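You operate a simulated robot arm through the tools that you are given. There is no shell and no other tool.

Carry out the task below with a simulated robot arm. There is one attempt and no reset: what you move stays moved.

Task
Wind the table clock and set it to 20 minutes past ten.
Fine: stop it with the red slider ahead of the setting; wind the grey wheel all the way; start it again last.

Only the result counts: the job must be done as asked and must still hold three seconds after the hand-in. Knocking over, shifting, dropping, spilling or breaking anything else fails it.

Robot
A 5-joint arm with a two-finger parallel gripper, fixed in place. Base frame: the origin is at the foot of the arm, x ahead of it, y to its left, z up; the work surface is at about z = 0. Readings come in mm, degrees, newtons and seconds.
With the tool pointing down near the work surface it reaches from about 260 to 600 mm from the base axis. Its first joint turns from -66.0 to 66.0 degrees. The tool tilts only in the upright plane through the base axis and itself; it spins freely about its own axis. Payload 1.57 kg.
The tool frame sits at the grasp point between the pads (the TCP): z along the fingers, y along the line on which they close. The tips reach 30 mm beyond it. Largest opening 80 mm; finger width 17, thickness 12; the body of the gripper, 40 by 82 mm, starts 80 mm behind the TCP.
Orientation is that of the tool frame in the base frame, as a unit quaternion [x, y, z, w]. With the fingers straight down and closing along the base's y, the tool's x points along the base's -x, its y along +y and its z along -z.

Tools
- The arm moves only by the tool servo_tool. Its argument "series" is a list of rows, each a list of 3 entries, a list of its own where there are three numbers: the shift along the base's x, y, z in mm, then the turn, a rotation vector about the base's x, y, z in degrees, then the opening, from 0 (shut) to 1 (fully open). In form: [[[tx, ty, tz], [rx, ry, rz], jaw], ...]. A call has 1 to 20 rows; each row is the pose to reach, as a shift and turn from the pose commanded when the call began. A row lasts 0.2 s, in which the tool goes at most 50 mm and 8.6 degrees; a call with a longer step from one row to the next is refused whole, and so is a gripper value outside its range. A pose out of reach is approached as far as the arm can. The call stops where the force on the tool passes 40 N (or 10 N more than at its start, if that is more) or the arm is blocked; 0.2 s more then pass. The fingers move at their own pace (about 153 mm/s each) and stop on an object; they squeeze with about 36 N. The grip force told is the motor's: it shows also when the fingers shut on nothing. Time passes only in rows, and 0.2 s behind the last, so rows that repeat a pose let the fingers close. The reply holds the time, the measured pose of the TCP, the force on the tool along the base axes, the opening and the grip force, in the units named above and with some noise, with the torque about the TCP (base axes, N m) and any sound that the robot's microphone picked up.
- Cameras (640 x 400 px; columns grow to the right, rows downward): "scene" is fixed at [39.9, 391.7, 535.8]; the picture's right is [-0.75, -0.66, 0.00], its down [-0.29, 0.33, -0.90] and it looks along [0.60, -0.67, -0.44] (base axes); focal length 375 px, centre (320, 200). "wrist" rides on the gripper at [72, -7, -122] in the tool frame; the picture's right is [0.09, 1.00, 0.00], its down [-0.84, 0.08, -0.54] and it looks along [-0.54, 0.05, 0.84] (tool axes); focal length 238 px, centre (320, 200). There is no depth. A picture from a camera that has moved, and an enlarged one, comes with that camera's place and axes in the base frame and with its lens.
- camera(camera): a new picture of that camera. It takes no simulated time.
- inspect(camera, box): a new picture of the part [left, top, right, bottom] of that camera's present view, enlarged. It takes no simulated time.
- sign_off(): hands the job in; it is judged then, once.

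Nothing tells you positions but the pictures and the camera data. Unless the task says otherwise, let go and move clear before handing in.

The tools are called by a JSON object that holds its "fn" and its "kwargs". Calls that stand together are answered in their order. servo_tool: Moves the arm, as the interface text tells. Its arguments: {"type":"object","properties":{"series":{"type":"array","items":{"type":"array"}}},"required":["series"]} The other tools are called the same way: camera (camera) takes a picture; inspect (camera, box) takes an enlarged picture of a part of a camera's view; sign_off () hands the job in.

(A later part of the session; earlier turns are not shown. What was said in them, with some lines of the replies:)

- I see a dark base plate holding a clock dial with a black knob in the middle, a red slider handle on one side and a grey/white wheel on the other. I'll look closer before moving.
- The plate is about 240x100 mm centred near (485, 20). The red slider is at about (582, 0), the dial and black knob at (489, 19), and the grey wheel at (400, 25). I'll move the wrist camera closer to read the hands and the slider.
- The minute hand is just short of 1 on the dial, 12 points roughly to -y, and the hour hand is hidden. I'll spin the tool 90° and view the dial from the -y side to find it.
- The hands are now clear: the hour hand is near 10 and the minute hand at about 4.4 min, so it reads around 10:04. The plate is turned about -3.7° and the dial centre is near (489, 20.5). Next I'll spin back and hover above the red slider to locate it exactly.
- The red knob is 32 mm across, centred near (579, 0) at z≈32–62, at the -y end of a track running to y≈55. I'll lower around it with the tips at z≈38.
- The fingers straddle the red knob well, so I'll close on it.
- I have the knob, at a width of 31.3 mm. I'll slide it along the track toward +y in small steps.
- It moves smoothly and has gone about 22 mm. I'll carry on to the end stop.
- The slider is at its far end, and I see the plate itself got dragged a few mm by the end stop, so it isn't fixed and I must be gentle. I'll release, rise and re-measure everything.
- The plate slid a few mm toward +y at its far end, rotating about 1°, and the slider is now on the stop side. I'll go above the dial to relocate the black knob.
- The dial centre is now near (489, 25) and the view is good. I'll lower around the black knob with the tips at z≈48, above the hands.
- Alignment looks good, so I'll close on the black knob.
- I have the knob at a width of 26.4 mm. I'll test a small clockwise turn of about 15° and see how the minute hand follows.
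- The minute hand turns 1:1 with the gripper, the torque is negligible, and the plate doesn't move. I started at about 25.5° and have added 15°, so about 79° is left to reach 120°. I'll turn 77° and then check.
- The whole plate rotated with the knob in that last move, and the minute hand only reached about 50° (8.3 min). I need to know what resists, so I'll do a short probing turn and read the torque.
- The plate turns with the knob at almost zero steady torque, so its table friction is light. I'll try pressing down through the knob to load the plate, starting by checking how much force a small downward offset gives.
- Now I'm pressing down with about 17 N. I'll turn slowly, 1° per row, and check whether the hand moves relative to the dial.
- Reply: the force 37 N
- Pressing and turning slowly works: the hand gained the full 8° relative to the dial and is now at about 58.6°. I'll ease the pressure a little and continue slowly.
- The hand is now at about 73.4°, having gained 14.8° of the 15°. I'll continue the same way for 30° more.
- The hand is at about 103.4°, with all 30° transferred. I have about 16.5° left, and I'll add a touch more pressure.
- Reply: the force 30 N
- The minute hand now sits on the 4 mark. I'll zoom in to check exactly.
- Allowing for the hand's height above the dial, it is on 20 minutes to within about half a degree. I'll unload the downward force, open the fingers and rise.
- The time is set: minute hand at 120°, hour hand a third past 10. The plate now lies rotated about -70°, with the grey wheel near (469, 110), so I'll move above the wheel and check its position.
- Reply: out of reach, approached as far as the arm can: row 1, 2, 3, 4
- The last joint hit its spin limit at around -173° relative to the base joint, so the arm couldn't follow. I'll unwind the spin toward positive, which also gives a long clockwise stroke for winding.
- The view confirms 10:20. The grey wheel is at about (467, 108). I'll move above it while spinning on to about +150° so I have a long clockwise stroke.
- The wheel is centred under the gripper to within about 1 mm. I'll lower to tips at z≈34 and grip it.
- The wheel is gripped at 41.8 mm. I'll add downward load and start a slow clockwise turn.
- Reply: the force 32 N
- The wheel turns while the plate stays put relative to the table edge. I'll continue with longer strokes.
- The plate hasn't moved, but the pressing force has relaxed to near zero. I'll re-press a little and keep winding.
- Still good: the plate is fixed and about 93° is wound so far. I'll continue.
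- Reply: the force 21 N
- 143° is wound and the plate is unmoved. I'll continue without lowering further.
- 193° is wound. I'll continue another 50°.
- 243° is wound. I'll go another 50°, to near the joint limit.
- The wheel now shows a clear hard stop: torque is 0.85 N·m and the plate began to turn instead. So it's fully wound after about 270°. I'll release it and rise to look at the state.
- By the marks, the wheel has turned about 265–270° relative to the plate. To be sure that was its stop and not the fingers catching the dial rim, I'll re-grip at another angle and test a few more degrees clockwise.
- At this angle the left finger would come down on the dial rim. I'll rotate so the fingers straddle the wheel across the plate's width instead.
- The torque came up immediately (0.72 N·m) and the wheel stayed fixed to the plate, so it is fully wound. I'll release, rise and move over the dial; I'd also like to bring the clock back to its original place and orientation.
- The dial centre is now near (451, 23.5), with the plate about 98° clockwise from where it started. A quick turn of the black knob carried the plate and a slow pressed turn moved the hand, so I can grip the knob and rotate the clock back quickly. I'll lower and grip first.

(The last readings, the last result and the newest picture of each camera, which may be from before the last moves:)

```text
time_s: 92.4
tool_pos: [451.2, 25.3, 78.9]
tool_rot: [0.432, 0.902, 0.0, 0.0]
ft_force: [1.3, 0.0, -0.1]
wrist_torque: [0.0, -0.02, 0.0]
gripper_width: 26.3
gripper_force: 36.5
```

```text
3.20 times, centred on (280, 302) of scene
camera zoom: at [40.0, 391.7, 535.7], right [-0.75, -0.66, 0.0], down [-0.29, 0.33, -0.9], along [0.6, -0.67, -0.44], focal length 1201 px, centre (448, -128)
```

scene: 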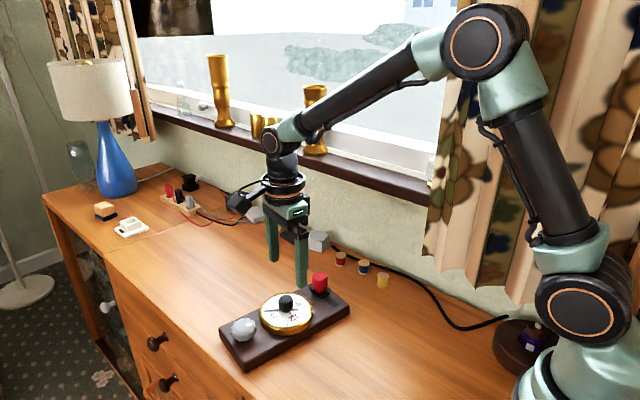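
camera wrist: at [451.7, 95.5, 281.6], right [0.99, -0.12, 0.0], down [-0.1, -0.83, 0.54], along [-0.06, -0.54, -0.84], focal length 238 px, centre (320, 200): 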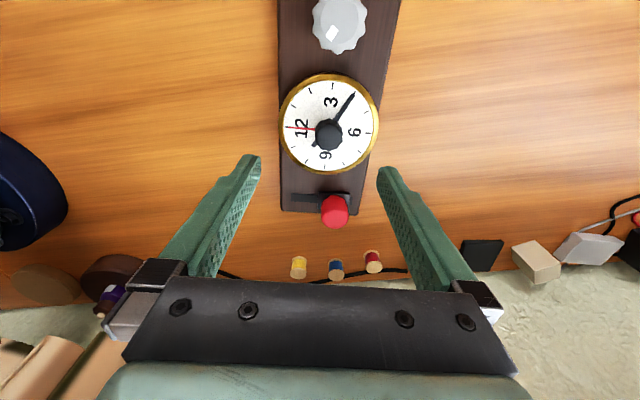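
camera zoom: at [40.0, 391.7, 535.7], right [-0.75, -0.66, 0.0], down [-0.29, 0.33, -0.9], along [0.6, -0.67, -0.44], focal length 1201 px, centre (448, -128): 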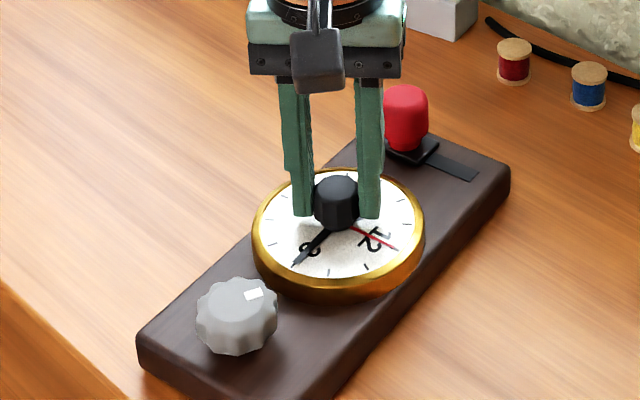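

The plate followed by about 20° and the hand slipped back about 30°, to be re-set later. I'll continue the quick turn.

{"fn": "servo_tool", "kwargs": {"series": [[[0, 0, 0], [0, 0, 8.6], 0.25], [[0, 0, 0], [0, 0, 17.2], 0.25], [[0, 0, 0], [0, 0, 25.8], 0.25], [[0, 0, 0], [0, 0, 34.4], 0.25], [[0, 0, 0], [0, 0, 43], 0.25], [[0, 0, 0], [0, 0, 51.6], 0.25], [[0, 0, 0], [0, 0, 60.2], 0.25], [[0, 0, 0], [0, 0, 60.2], 0.25]]}}

{"fn": "inspect", "kwargs": {"camera": "wrist", "box": [240, 80, 400, 230]}}

{"fn": "inspect", "kwargs": {"camera": "scene", "box": [200, 240, 360, 365]}}

```text
time_s: 94.2
tool_pos: [452.0, 24.2, 77.7]
tool_rot: [-0.079, 0.997, 0.0, 0.0]
ft_force: [-0.1, -0.1, 0.2]
wrist_torque: [-0.02, -0.03, 0.01]
gripper_width: 26.9
gripper_force: 36.3
```

```text
2.67 times, centred on (320, 155) of wrist
camera zoom: at [382.7, 6.1, 200.3], right [-0.25, 0.97, 0.0], down [0.81, 0.21, 0.54], along [0.52, 0.13, -0.84], focal length 636 px, centre (320, 320)
```

zoom: 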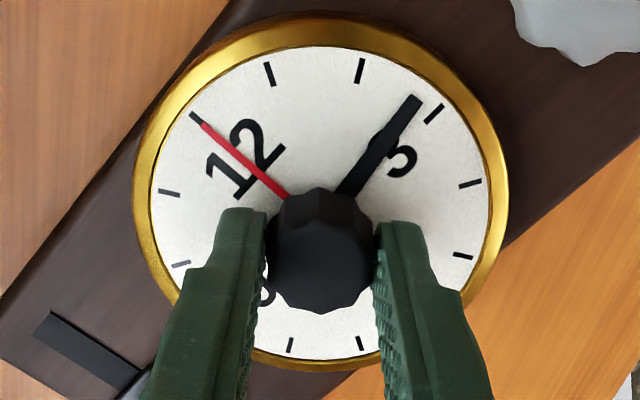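

```text
3.20 times, centred on (280, 302) of scene
camera zoom: at [40.0, 391.7, 535.7], right [-0.75, -0.66, 0.0], down [-0.29, 0.33, -0.9], along [0.6, -0.67, -0.44], focal length 1201 px, centre (448, -128)
```

zoom: 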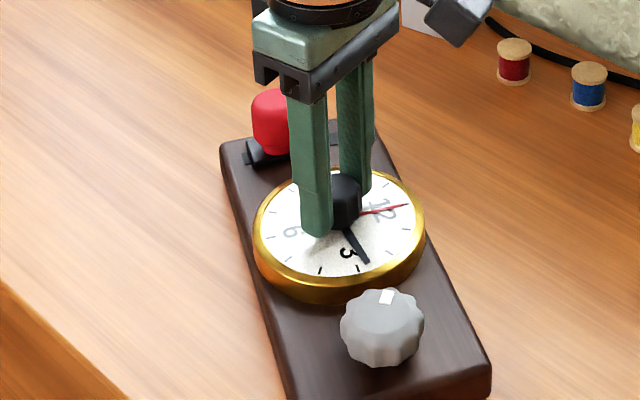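

The plate is now within about 25° of its original heading. I'll combine the remaining rotation with a drag of the clock back toward (489, 20).

{"fn": "servo_tool", "kwargs": {"series": [[[5, -0.5, 0], [0, 0, 6], 0.25], [[11, -1.1, 0], [0, 0, 12], 0.25], [[18, -1.8, 0], [0, 0, 18], 0.25], [[25, -2.5, 0], [0, 0, 24], 0.25], [[31, -3.1, 0], [0, 0, 28], 0.25], [[37.4, -3.7, 0], [0, 0, 30], 0.25], [[37.4, -3.7, 0], [0, 0, 30], 0.25]]}}

{"fn": "inspect", "kwargs": {"camera": "wrist", "box": [240, 80, 400, 230]}}

{"fn": "inspect", "kwargs": {"camera": "scene", "box": [210, 245, 350, 370]}}

```text
time_s: 95.8
tool_pos: [488.0, 21.6, 79.3]
tool_rot: [-0.335, 0.942, 0.0, -0.001]
ft_force: [0.3, 0.4, -1.1]
wrist_torque: [-0.02, 0.0, 0.01]
gripper_width: 26.5
gripper_force: 36.2
```

```text
2.67 times, centred on (320, 155) of wrist
camera zoom: at [437.5, -29.8, 200.2], right [-0.7, 0.72, 0.0], down [0.6, 0.59, 0.54], along [0.39, 0.38, -0.84], focal length 636 px, centre (320, 320)
```

zoom: 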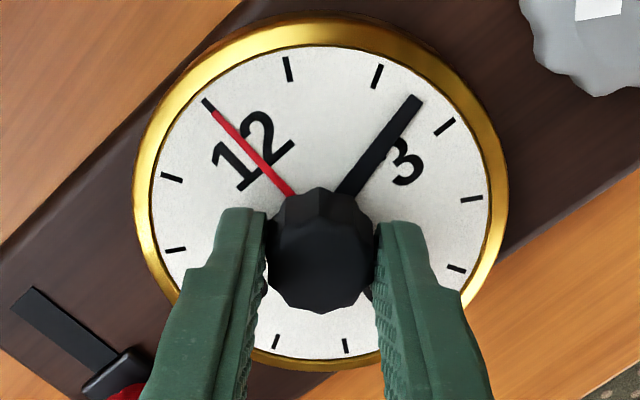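

```text
3.20 times, centred on (280, 308) of scene
camera zoom: at [40.0, 391.7, 535.7], right [-0.75, -0.66, 0.0], down [-0.29, 0.33, -0.9], along [0.6, -0.67, -0.44], focal length 1201 px, centre (448, -144)
```

zoom: 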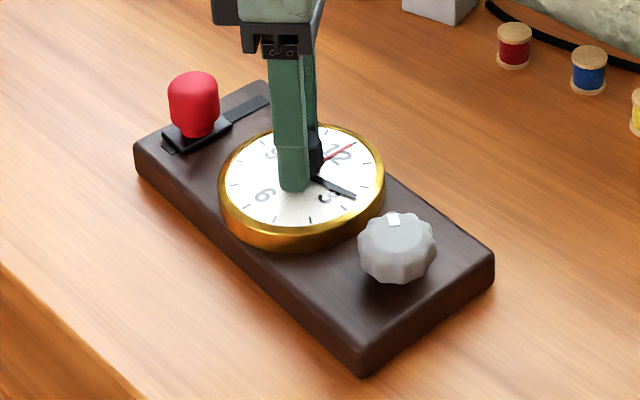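

The clock is back at its original pose to within about 2 mm and 2°. Now I'll re-set the hand, which reads about 75°, by pressing down and turning slowly clockwise about 45°.

{"fn": "servo_tool", "kwargs": {"series": [[[0, 0, -0.8], [0, 0, 0], 0.25], [[0, 0, -1.6], [0, 0, 0], 0.25], [[0, 0, -2.2], [0, 0, 0], 0.25], [[0, 0, -2.2], [0, 0, 0], 0.25]]}}

```text
time_s: 96.8
tool_pos: [489.3, 21.3, 77.9]
tool_rot: [-0.335, 0.942, 0.001, 0.001]
ft_force: [0.0, 0.8, -0.7]
wrist_torque: [-0.14, 0.29, 0.0]
gripper_width: 26.5
gripper_force: 35.8
```

{"fn": "servo_tool", "kwargs": {"series": [[[0, 0, -0.5], [0, 0, 0], 0.25], [[0, 0, -1], [0, 0, 0], 0.25], [[0, 0, -1], [0, 0, 0], 0.25]]}}

```text
time_s: 97.6
tool_pos: [491.0, 21.7, 76.8]
tool_rot: [-0.333, 0.943, -0.001, 0.0]
ft_force: [-14.5, -0.6, 30.5]
wrist_torque: [0.01, 0.54, -0.01]
gripper_width: 26.7
gripper_force: 35.7
```

{"fn": "servo_tool", "kwargs": {"series": [[[0, 0, 0.3], [0, 0, -1], 0.25], [[0, 0, 0.3], [0, 0, -2], 0.25], [[0, 0, 0.3], [0, 0, -3.5], 0.25], [[0, 0, 0.3], [0, 0, -5], 0.25], [[0, 0, 0.3], [0, 0, -6.5], 0.25], [[0, 0, 0.3], [0, 0, -8], 0.25], [[0, 0, 0.3], [0, 0, -9.5], 0.25], [[0, 0, 0.3], [0, 0, -11], 0.25], [[0, 0, 0.3], [0, 0, -12.5], 0.25], [[0, 0, 0.3], [0, 0, -14], 0.25], [[0, 0, 0.3], [0, 0, -15.5], 0.25], [[0, 0, 0.3], [0, 0, -17], 0.25], [[0, 0, 0.3], [0, 0, -18.5], 0.25], [[0, 0, 0.3], [0, 0, -20], 0.25]]}}

{"fn": "inspect", "kwargs": {"camera": "wrist", "box": [240, 80, 400, 230]}}

{"fn": "inspect", "kwargs": {"camera": "scene", "box": [210, 245, 350, 370]}}

```text
time_s: 100.6
tool_pos: [489.0, 20.1, 76.3]
tool_rot: [-0.164, 0.986, 0.0, 0.001]
ft_force: [7.5, 3.2, 3.1]
wrist_torque: [0.28, -0.72, 0.0]
gripper_width: 26.6
gripper_force: 36.4
```

```text
2.67 times, centred on (320, 155) of wrist
camera zoom: at [423.8, -9.4, 197.8], right [-0.41, 0.91, 0.0], down [0.77, 0.34, 0.54], along [0.5, 0.22, -0.84], focal length 636 px, centre (320, 320)
```

zoom: 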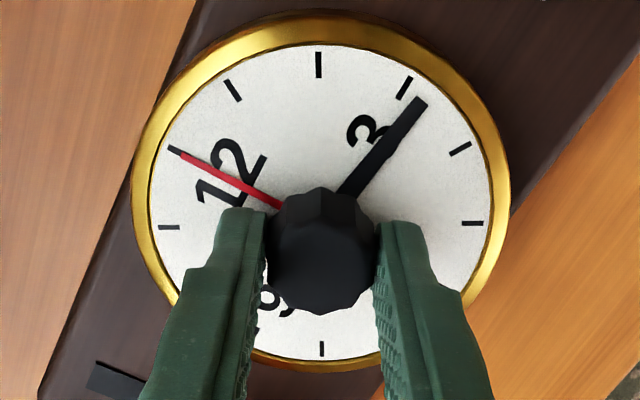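

```text
3.20 times, centred on (280, 308) of scene
camera zoom: at [39.9, 391.7, 535.8], right [-0.75, -0.66, 0.0], down [-0.29, 0.33, -0.9], along [0.6, -0.67, -0.44], focal length 1201 px, centre (448, -144)
```

zoom: 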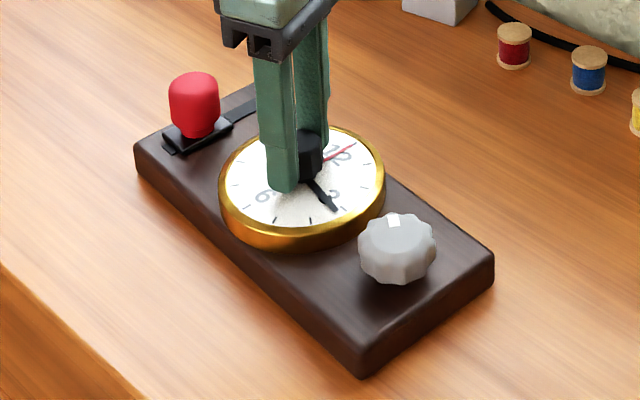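

The hand is at about 94.7° and the plate is still in place. I'll add a touch more pressure and finish the last 25.3°.

{"fn": "servo_tool", "kwargs": {"series": [[[0, 0, -0.5], [0, 0, 0], 0.25], [[0, 0, -0.5], [0, 0, -1.5], 0.25], [[0, 0, -0.5], [0, 0, -3], 0.25], [[0, 0, -0.5], [0, 0, -4.5], 0.25], [[0, 0, -0.5], [0, 0, -6], 0.25], [[0, 0, -0.5], [0, 0, -7.5], 0.25], [[0, 0, -0.5], [0, 0, -9], 0.25], [[0, 0, -0.5], [0, 0, -10.5], 0.25], [[0, 0, -0.5], [0, 0, -12], 0.25], [[0, 0, -0.5], [0, 0, -13.5], 0.25], [[0, 0, -0.5], [0, 0, -15], 0.25], [[0, 0, -0.5], [0, 0, -16.5], 0.25], [[0, 0, -0.5], [0, 0, -18], 0.25], [[0, 0, -0.5], [0, 0, -19.5], 0.25], [[0, 0, -0.5], [0, 0, -21], 0.25], [[0, 0, -0.5], [0, 0, -22.5], 0.25], [[0, 0, -0.5], [0, 0, -24], 0.25], [[0, 0, -0.5], [0, 0, -25], 0.25], [[0, 0, -0.5], [0, 0, -25.3], 0.25], [[0, 0, -0.5], [0, 0, -25.3], 0.25]]}}

{"fn": "inspect", "kwargs": {"camera": "wrist", "box": [240, 80, 400, 230]}}

{"fn": "inspect", "kwargs": {"camera": "wrist", "box": [310, 80, 380, 150]}}

```text
time_s: 104.8
tool_pos: [489.5, 20.7, 74.8]
tool_rot: [0.056, 0.998, 0.0, 0.0]
ft_force: [-8.4, -9.8, 13.9]
wrist_torque: [-0.35, 0.14, -0.03]
gripper_width: 26.5
gripper_force: 36.3
```

```text
2.67 times, centred on (320, 155) of wrist
camera zoom: at [417.3, 22.3, 197.4], right [0.02, 1.0, 0.0], down [0.84, -0.02, 0.54], along [0.54, -0.01, -0.84], focal length 636 px, centre (320, 320)
```

zoom: 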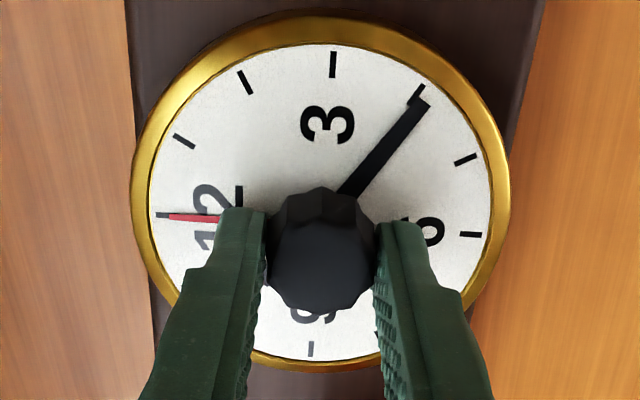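

```text
5.71 times, centred on (345, 115) of wrist
camera zoom: at [417.3, 22.3, 197.4], right [0.02, 1.0, 0.0], down [0.84, -0.02, 0.54], along [0.54, -0.01, -0.84], focal length 1362 px, centre (177, 686)
```

zoom: 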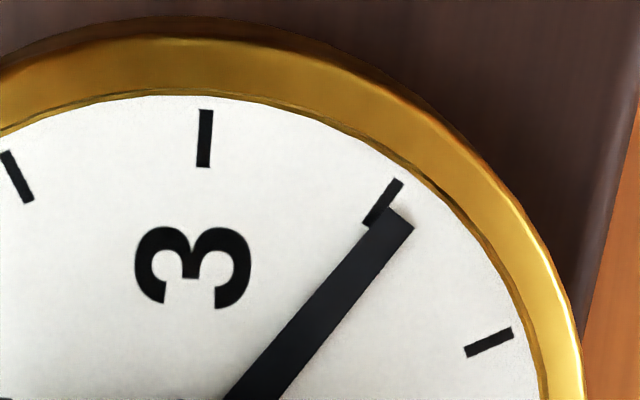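

Measured carefully, the hand is now about 2.5° past the 4 mark. I'll turn back slowly by 2.5° while keeping the pressure.

{"fn": "servo_tool", "kwargs": {"series": [[[0, 0, 0], [0, 0, 0.6], 0.25], [[0, 0, 0], [0, 0, 1.2], 0.25], [[0, 0, 0], [0, 0, 1.8], 0.25], [[0, 0, 0], [0, 0, 2.5], 0.25], [[0, 0, 0], [0, 0, 2.5], 0.25]]}}

{"fn": "inspect", "kwargs": {"camera": "wrist", "box": [310, 80, 380, 150]}}

{"fn": "inspect", "kwargs": {"camera": "wrist", "box": [240, 80, 400, 230]}}

```text
time_s: 106.0
tool_pos: [489.3, 20.6, 76.4]
tool_rot: [0.034, 0.999, 0.0, 0.0]
ft_force: [-9.7, -3.4, 16.3]
wrist_torque: [-0.12, 0.09, 0.0]
gripper_width: 26.7
gripper_force: 35.6
```

```text
5.71 times, centred on (345, 115) of wrist
camera zoom: at [417.6, 19.1, 197.4], right [-0.03, 1.0, 0.0], down [0.84, 0.02, 0.54], along [0.54, 0.01, -0.84], focal length 1362 px, centre (177, 686)
```

zoom: 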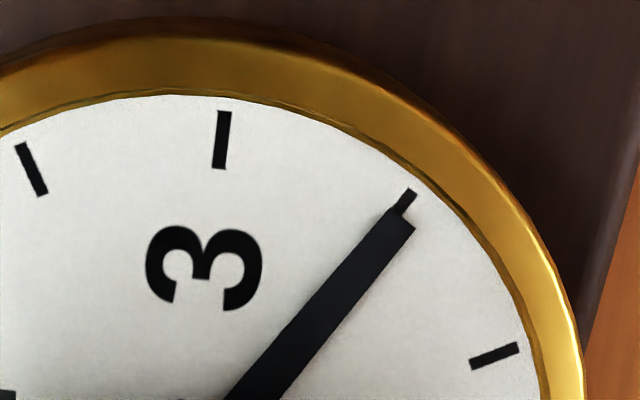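

```text
2.67 times, centred on (320, 155) of wrist
camera zoom: at [417.6, 19.1, 197.4], right [-0.03, 1.0, 0.0], down [0.84, 0.02, 0.54], along [0.54, 0.01, -0.84], focal length 636 px, centre (320, 320)
```

zoom: 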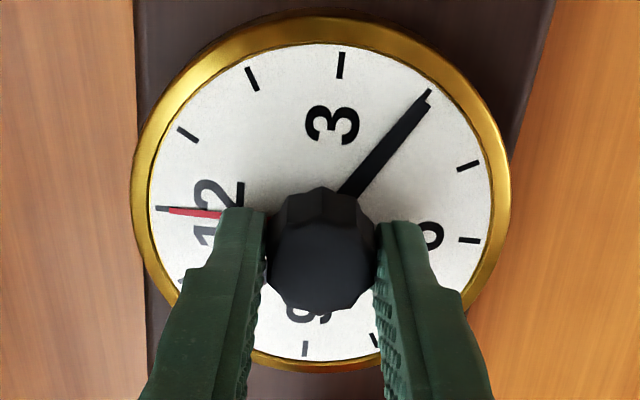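

The hand now lines up with the 4 mark at about 119.8°. I'll unload, release and rise to verify.

{"fn": "servo_tool", "kwargs": {"series": [[[0, 0, 0.5], [0, 0, 0], 0.25], [[0, 0, 0.8], [0, 0, 0], 0.25], [[0, 0, 0.8], [0, 0, 0], 0.25], [[0, 0, 0.8], [0, 0, 0], 0.4], [[0, 0, 0.8], [0, 0, 0], 0.7], [[0, 0, 0.8], [0, 0, 0], 1], [[0, 0, 25], [0, 0, 0], 1], [[0, 0, 55], [0, 0, 0], 1], [[0, 0, 86], [0, 0, 0], 1], [[0, 0, 86], [0, 0, 0], 1]]}}

{"fn": "camera", "kwargs": {"camera": "wrist"}}

{"fn": "inspect", "kwargs": {"camera": "wrist", "box": [250, 70, 390, 190]}}

{"fn": "inspect", "kwargs": {"camera": "scene", "box": [210, 245, 350, 370]}}

```text
time_s: 108.2
tool_pos: [488.6, 22.9, 160.6]
tool_rot: [0.032, 0.999, 0.0, 0.0]
ft_force: [0.2, -0.2, 0.2]
wrist_torque: [-0.01, 0.0, 0.0]
gripper_width: 79.9
gripper_force: 0.2
```

```text
taken
camera wrist: at [416.7, 20.3, 282.4], right [-0.03, 1.0, 0.0], down [0.84, 0.02, 0.54], along [0.54, 0.01, -0.84], focal length 238 px, centre (320, 200)
```

wrist: 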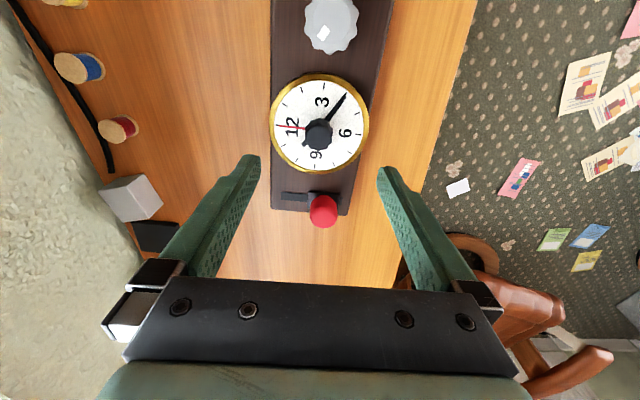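

```text
3.33 times, centred on (320, 130) of wrist
camera zoom: at [416.7, 20.3, 282.4], right [-0.03, 1.0, 0.0], down [0.84, 0.02, 0.54], along [0.54, 0.01, -0.84], focal length 794 px, centre (320, 433)
```

zoom: 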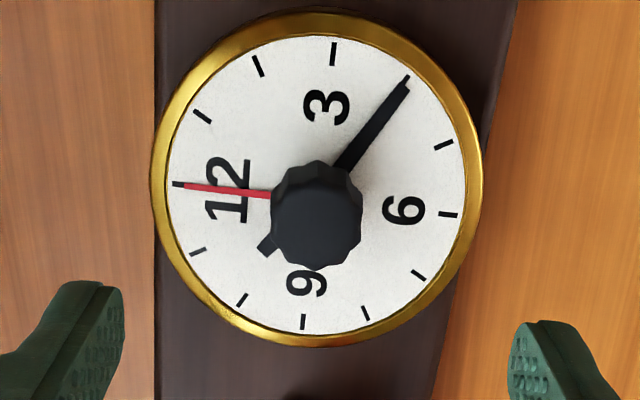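

```text
3.20 times, centred on (280, 308) of scene
camera zoom: at [39.9, 391.7, 535.8], right [-0.75, -0.66, 0.0], down [-0.29, 0.33, -0.9], along [0.6, -0.67, -0.44], focal length 1201 px, centre (448, -144)
```

zoom: 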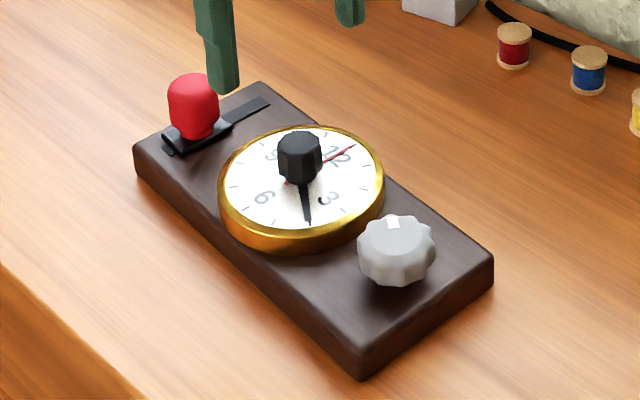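

The time reads 10:20 with the hand at 119.9°, and the clock is back in place. Now I'll go to the red slider, at about (580, 28.5), to start the clock as the last action.

{"fn": "servo_tool", "kwargs": {"series": [[[23, 1.5, 0], [0, 0, 0], 1], [[46, 3, 0], [0, 0, 0], 1], [[69, 4.5, 0], [0, 0, 0], 1], [[91, 6.1, 0], [0, 0, 0], 1], [[91, 6.1, 0], [0, 0, 0], 1]]}}

{"fn": "camera", "kwargs": {"camera": "wrist"}}

{"fn": "inspect", "kwargs": {"camera": "wrist", "box": [250, 80, 390, 200]}}

```text
time_s: 109.4
tool_pos: [578.1, 28.5, 162.2]
tool_rot: [0.033, 0.999, -0.001, 0.0]
ft_force: [-0.1, -0.6, 0.1]
wrist_torque: [-0.01, 0.02, -0.03]
gripper_width: 79.9
gripper_force: 0.0
```

```text
taken
camera wrist: at [506.9, 25.3, 283.7], right [-0.03, 1.0, 0.0], down [0.84, 0.02, 0.54], along [0.54, 0.01, -0.84], focal length 238 px, centre (320, 200)
```

wrist: 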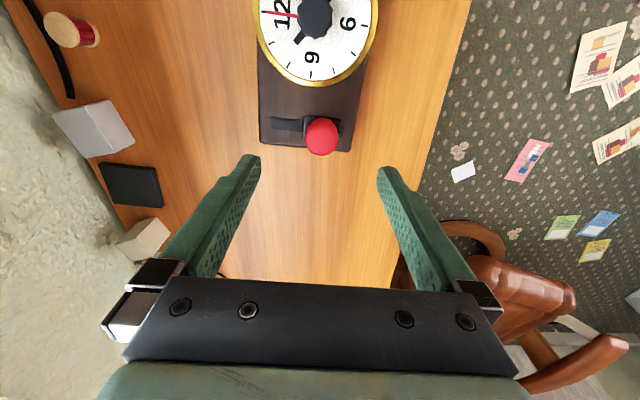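

```text
3.33 times, centred on (320, 140) of wrist
camera zoom: at [506.9, 25.3, 283.7], right [-0.03, 1.0, 0.0], down [0.84, 0.02, 0.54], along [0.54, 0.01, -0.84], focal length 794 px, centre (320, 400)
```

zoom: 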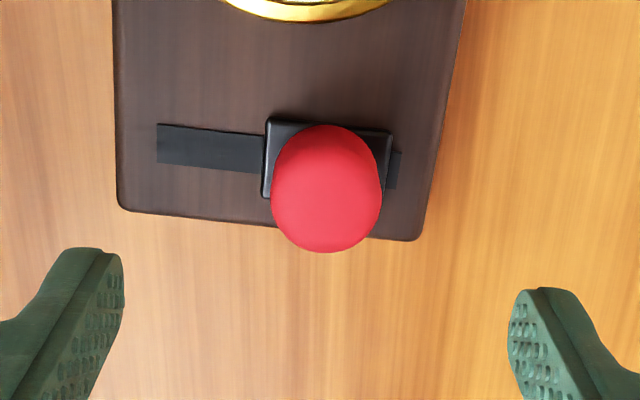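

The slider is at its stop end with the knob within 2 mm of the tool axis, and the travel back is about 30 mm. I'll lower and grip it.

{"fn": "servo_tool", "kwargs": {"series": [[[1.5, 1, -25], [0, 0, 0], 1], [[1.5, 1, -50], [0, 0, 0], 1], [[1.5, 1, -75], [0, 0, 0], 1], [[1.5, 1, -92], [0, 0, 0], 1], [[1.5, 1, -92], [0, 0, 0], 0.6], [[1.5, 1, -92], [0, 0, 0], 0.3], [[1.5, 1, -92], [0, 0, 0], 0.3]]}}

{"fn": "camera", "kwargs": {"camera": "wrist"}}

{"fn": "inspect", "kwargs": {"camera": "scene", "box": [210, 245, 350, 370]}}

```text
time_s: 111.0
tool_pos: [583.1, 29.1, 71.0]
tool_rot: [0.033, 0.999, -0.001, 0.0]
ft_force: [1.3, -1.5, 0.5]
wrist_torque: [0.43, -0.07, 0.04]
gripper_width: 31.1
gripper_force: 35.4
```

```text
taken
camera wrist: at [511.6, 26.9, 192.6], right [-0.03, 1.0, 0.0], down [0.84, 0.02, 0.54], along [0.54, 0.01, -0.84], focal length 238 px, centre (320, 200)
```

wrist: 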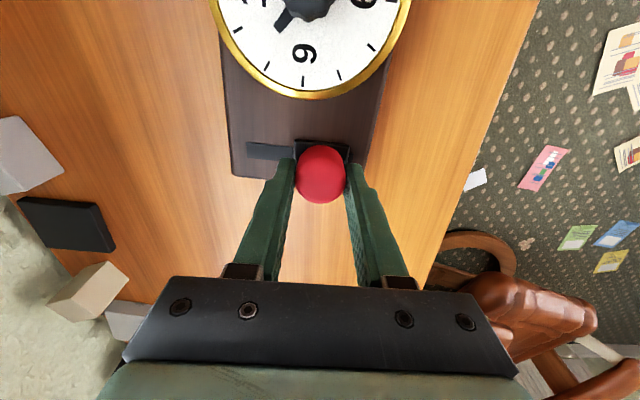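

```text
3.20 times, centred on (280, 308) of scene
camera zoom: at [40.0, 391.7, 535.8], right [-0.75, -0.66, 0.0], down [-0.29, 0.33, -0.9], along [0.6, -0.67, -0.44], focal length 1201 px, centre (448, -144)
```

zoom: 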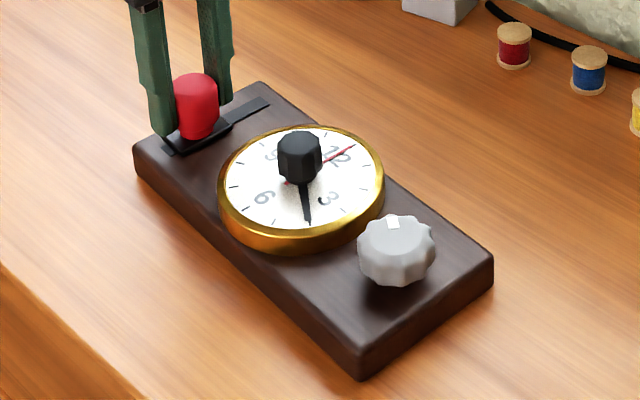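

Gripped at 31.1 mm. I'll slide it back toward the 12 side: 26 mm first, then a check.

{"fn": "servo_tool", "kwargs": {"series": [[[-0.2, -2, 0], [0, 0, 0], 0.3], [[-0.4, -5, 0], [0, 0, 0], 0.3], [[-0.6, -8, 0], [0, 0, 0], 0.3], [[-0.9, -11, 0], [0, 0, 0], 0.3], [[-1.1, -14, 0], [0, 0, 0], 0.3], [[-1.4, -17, 0], [0, 0, 0], 0.3], [[-1.6, -20, 0], [0, 0, 0], 0.3], [[-1.8, -23, 0], [0, 0, 0], 0.3], [[-2.1, -26, 0], [0, 0, 0], 0.3], [[-2.1, -26, 0], [0, 0, 0], 0.3]]}}

{"fn": "camera", "kwargs": {"camera": "wrist"}}

{"fn": "inspect", "kwargs": {"camera": "scene", "box": [210, 245, 350, 370]}}

```text
time_s: 113.2
tool_pos: [580.8, 2.4, 70.3]
tool_rot: [0.034, 0.999, 0.0, 0.0]
ft_force: [-12.9, 2.3, 27.9]
wrist_torque: [-0.35, 0.52, 0.01]
gripper_width: 31.6
gripper_force: 36.1
```

```text
taken
camera wrist: at [508.8, 0.4, 192.3], right [-0.03, 1.0, 0.0], down [0.84, 0.02, 0.54], along [0.54, 0.01, -0.84], focal length 238 px, centre (320, 200)
```

wrist: 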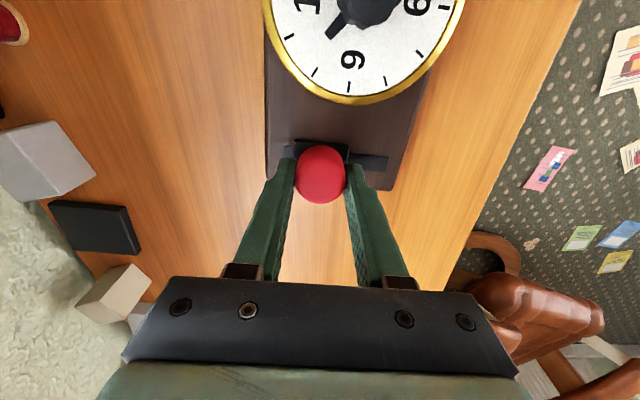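

```text
3.20 times, centred on (280, 308) of scene
camera zoom: at [39.8, 391.7, 535.8], right [-0.75, -0.66, 0.0], down [-0.29, 0.33, -0.9], along [0.6, -0.67, -0.44], focal length 1201 px, centre (448, -144)
```

zoom: 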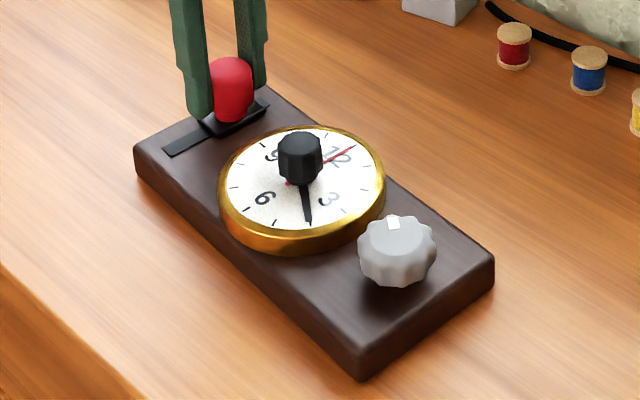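

The slider is nearly at the start end and the plate hasn't moved. I'll do the last few mm in 1 mm steps, easing the downward load.

{"fn": "servo_tool", "kwargs": {"series": [[[0, -1, 0.5], [0, 0, 0], 0.3], [[-0.1, -2, 0.6], [0, 0, 0], 0.3], [[-0.2, -3, 0.6], [0, 0, 0], 0.3], [[-0.3, -4, 0.6], [0, 0, 0], 0.3], [[-0.3, -4.5, 0.6], [0, 0, 0], 0.3]]}}

{"fn": "camera", "kwargs": {"camera": "wrist"}}

{"fn": "inspect", "kwargs": {"camera": "scene", "box": [210, 245, 350, 370]}}

```text
time_s: 114.4
tool_pos: [579.5, -1.1, 69.5]
tool_rot: [0.033, 0.999, 0.0, 0.001]
ft_force: [-0.3, 11.7, 18.3]
wrist_torque: [0.03, -0.01, -0.29]
gripper_width: 31.4
gripper_force: 35.3
```

```text
taken
camera wrist: at [508.3, -3.4, 191.6], right [-0.03, 1.0, 0.0], down [0.84, 0.02, 0.55], along [0.54, 0.01, -0.84], focal length 238 px, centre (320, 200)
```

wrist: 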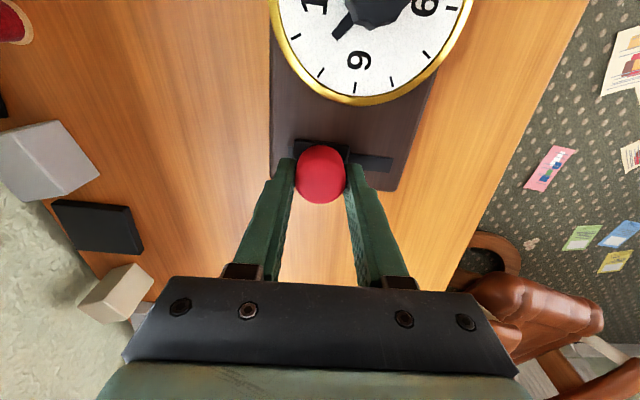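

```text
3.20 times, centred on (280, 308) of scene
camera zoom: at [39.8, 391.7, 535.8], right [-0.75, -0.66, 0.0], down [-0.29, 0.33, -0.9], along [0.6, -0.67, -0.44], focal length 1201 px, centre (448, -144)
```

zoom: 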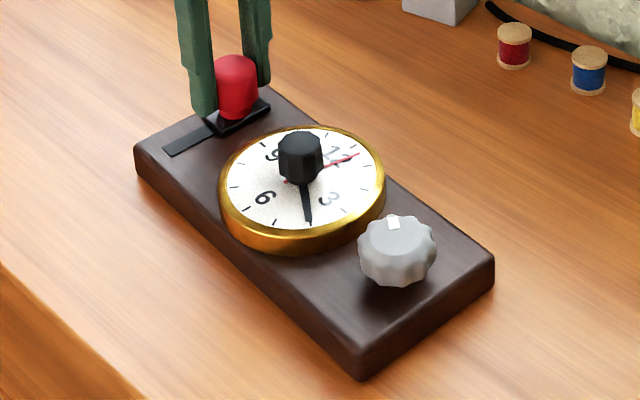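

The red second hand has begun to move, so the clock is running, and the slider is against its end (11.7 N). I'll release and rise clear.

{"fn": "servo_tool", "kwargs": {"series": [[[-0.3, 0.5, 0.4], [0, 0, 0], 0.3], [[-0.3, 0.5, 0.4], [0, 0, 0], 0.6], [[-0.3, 0.5, 0.4], [0, 0, 0], 1], [[-0.3, 0.5, 30], [0, 0, 0], 1], [[-0.3, 0.5, 65], [0, 0, 0], 1], [[-0.3, 0.5, 100], [0, 0, 0], 1], [[-0.3, 0.5, 100], [0, 0, 0], 1]]}}

{"fn": "camera", "kwargs": {"camera": "wrist"}}

{"fn": "inspect", "kwargs": {"camera": "wrist", "box": [250, 0, 400, 160]}}

{"fn": "inspect", "kwargs": {"camera": "scene", "box": [210, 245, 350, 370]}}

{"fn": "camera", "kwargs": {"camera": "scene"}}

```text
time_s: 116.0
tool_pos: [578.3, -0.4, 171.5]
tool_rot: [0.033, 0.999, 0.0, 0.001]
ft_force: [0.5, -0.3, -0.4]
wrist_torque: [0.01, 0.0, -0.01]
gripper_width: 80.1
gripper_force: 0.1
```

```text
taken
camera wrist: at [507.0, -3.0, 293.4], right [-0.03, 1.0, 0.0], down [0.84, 0.02, 0.54], along [0.54, 0.01, -0.84], focal length 238 px, centre (320, 200)
```

wrist: 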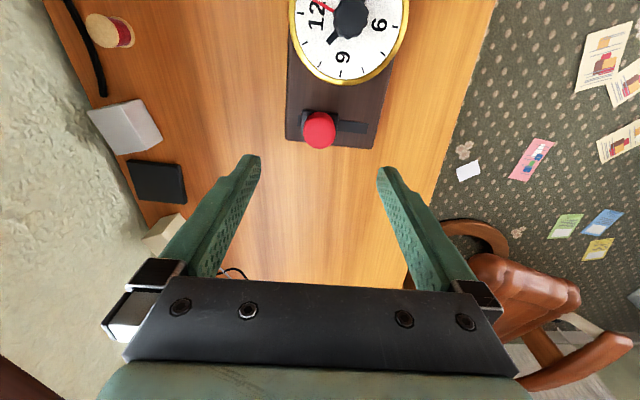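

```text
2.50 times, centred on (325, 80) of wrist
camera zoom: at [507.0, -3.0, 293.4], right [-0.03, 1.0, 0.0], down [0.84, 0.02, 0.54], along [0.54, 0.01, -0.84], focal length 596 px, centre (308, 500)
```

zoom: 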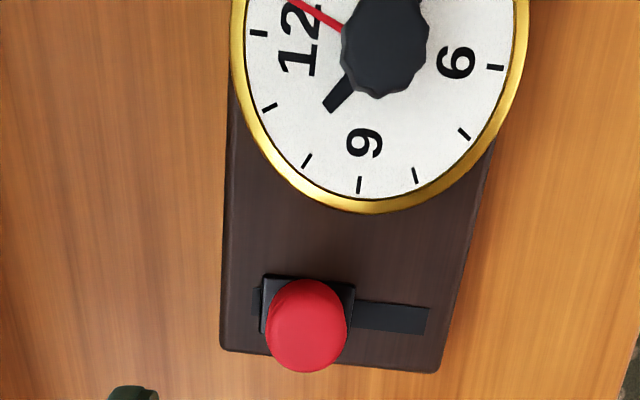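

```text
3.20 times, centred on (280, 308) of scene
camera zoom: at [39.9, 391.7, 535.8], right [-0.75, -0.66, 0.0], down [-0.29, 0.33, -0.9], along [0.6, -0.67, -0.44], focal length 1201 px, centre (448, -144)
```

zoom: 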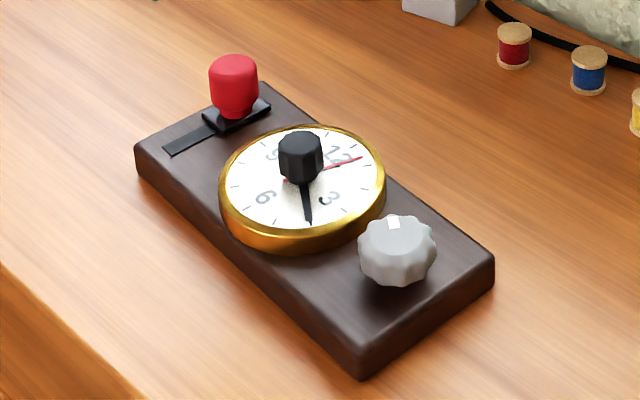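

```text
taken
```

scene: 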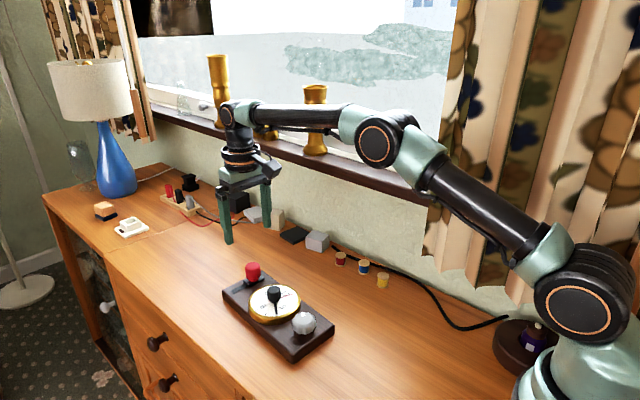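

The second hand is running, the minute hand is on 4 with the hour hand a third past 10, and the slider is back at its start end. The clock sits at its original place, the other objects look untouched and the arm is clear, so I'll hand in.

{"fn": "sign_off", "kwargs": {}}

```text
The job is handed in.
```

The clock is wound, set to 10:20 and running again, and I've handed the job in; the hand-in reply gave no result.

- **Stop:** I slid the red slider to its far end before touching the hands.
- **Setting:** The minute hand measured 119.9° (20 minutes is 120°), with the hour hand about a third past 10. The first setting slipped while I was turning the clock back into place, so I set it a second time. The clock was still stopped then.
- **Winding:** I turned the grey wheel clockwise about 270° until it hit its stop. I then gripped it again from another angle and it would not turn further.
- **Start:** I slid the slider back last. The red second hand, which had stood still since the beginning, started moving.

**Clock moved:** the clock's base is not fixed to the table and it moved while I worked. It slid a few mm when the slider reached its end, then turned roughly 100° clockwise during the setting and winding. I put it back to within about 2 mm and 2° of where it started. In the final pictures nothing else on the table looks moved, and the arm is clear.
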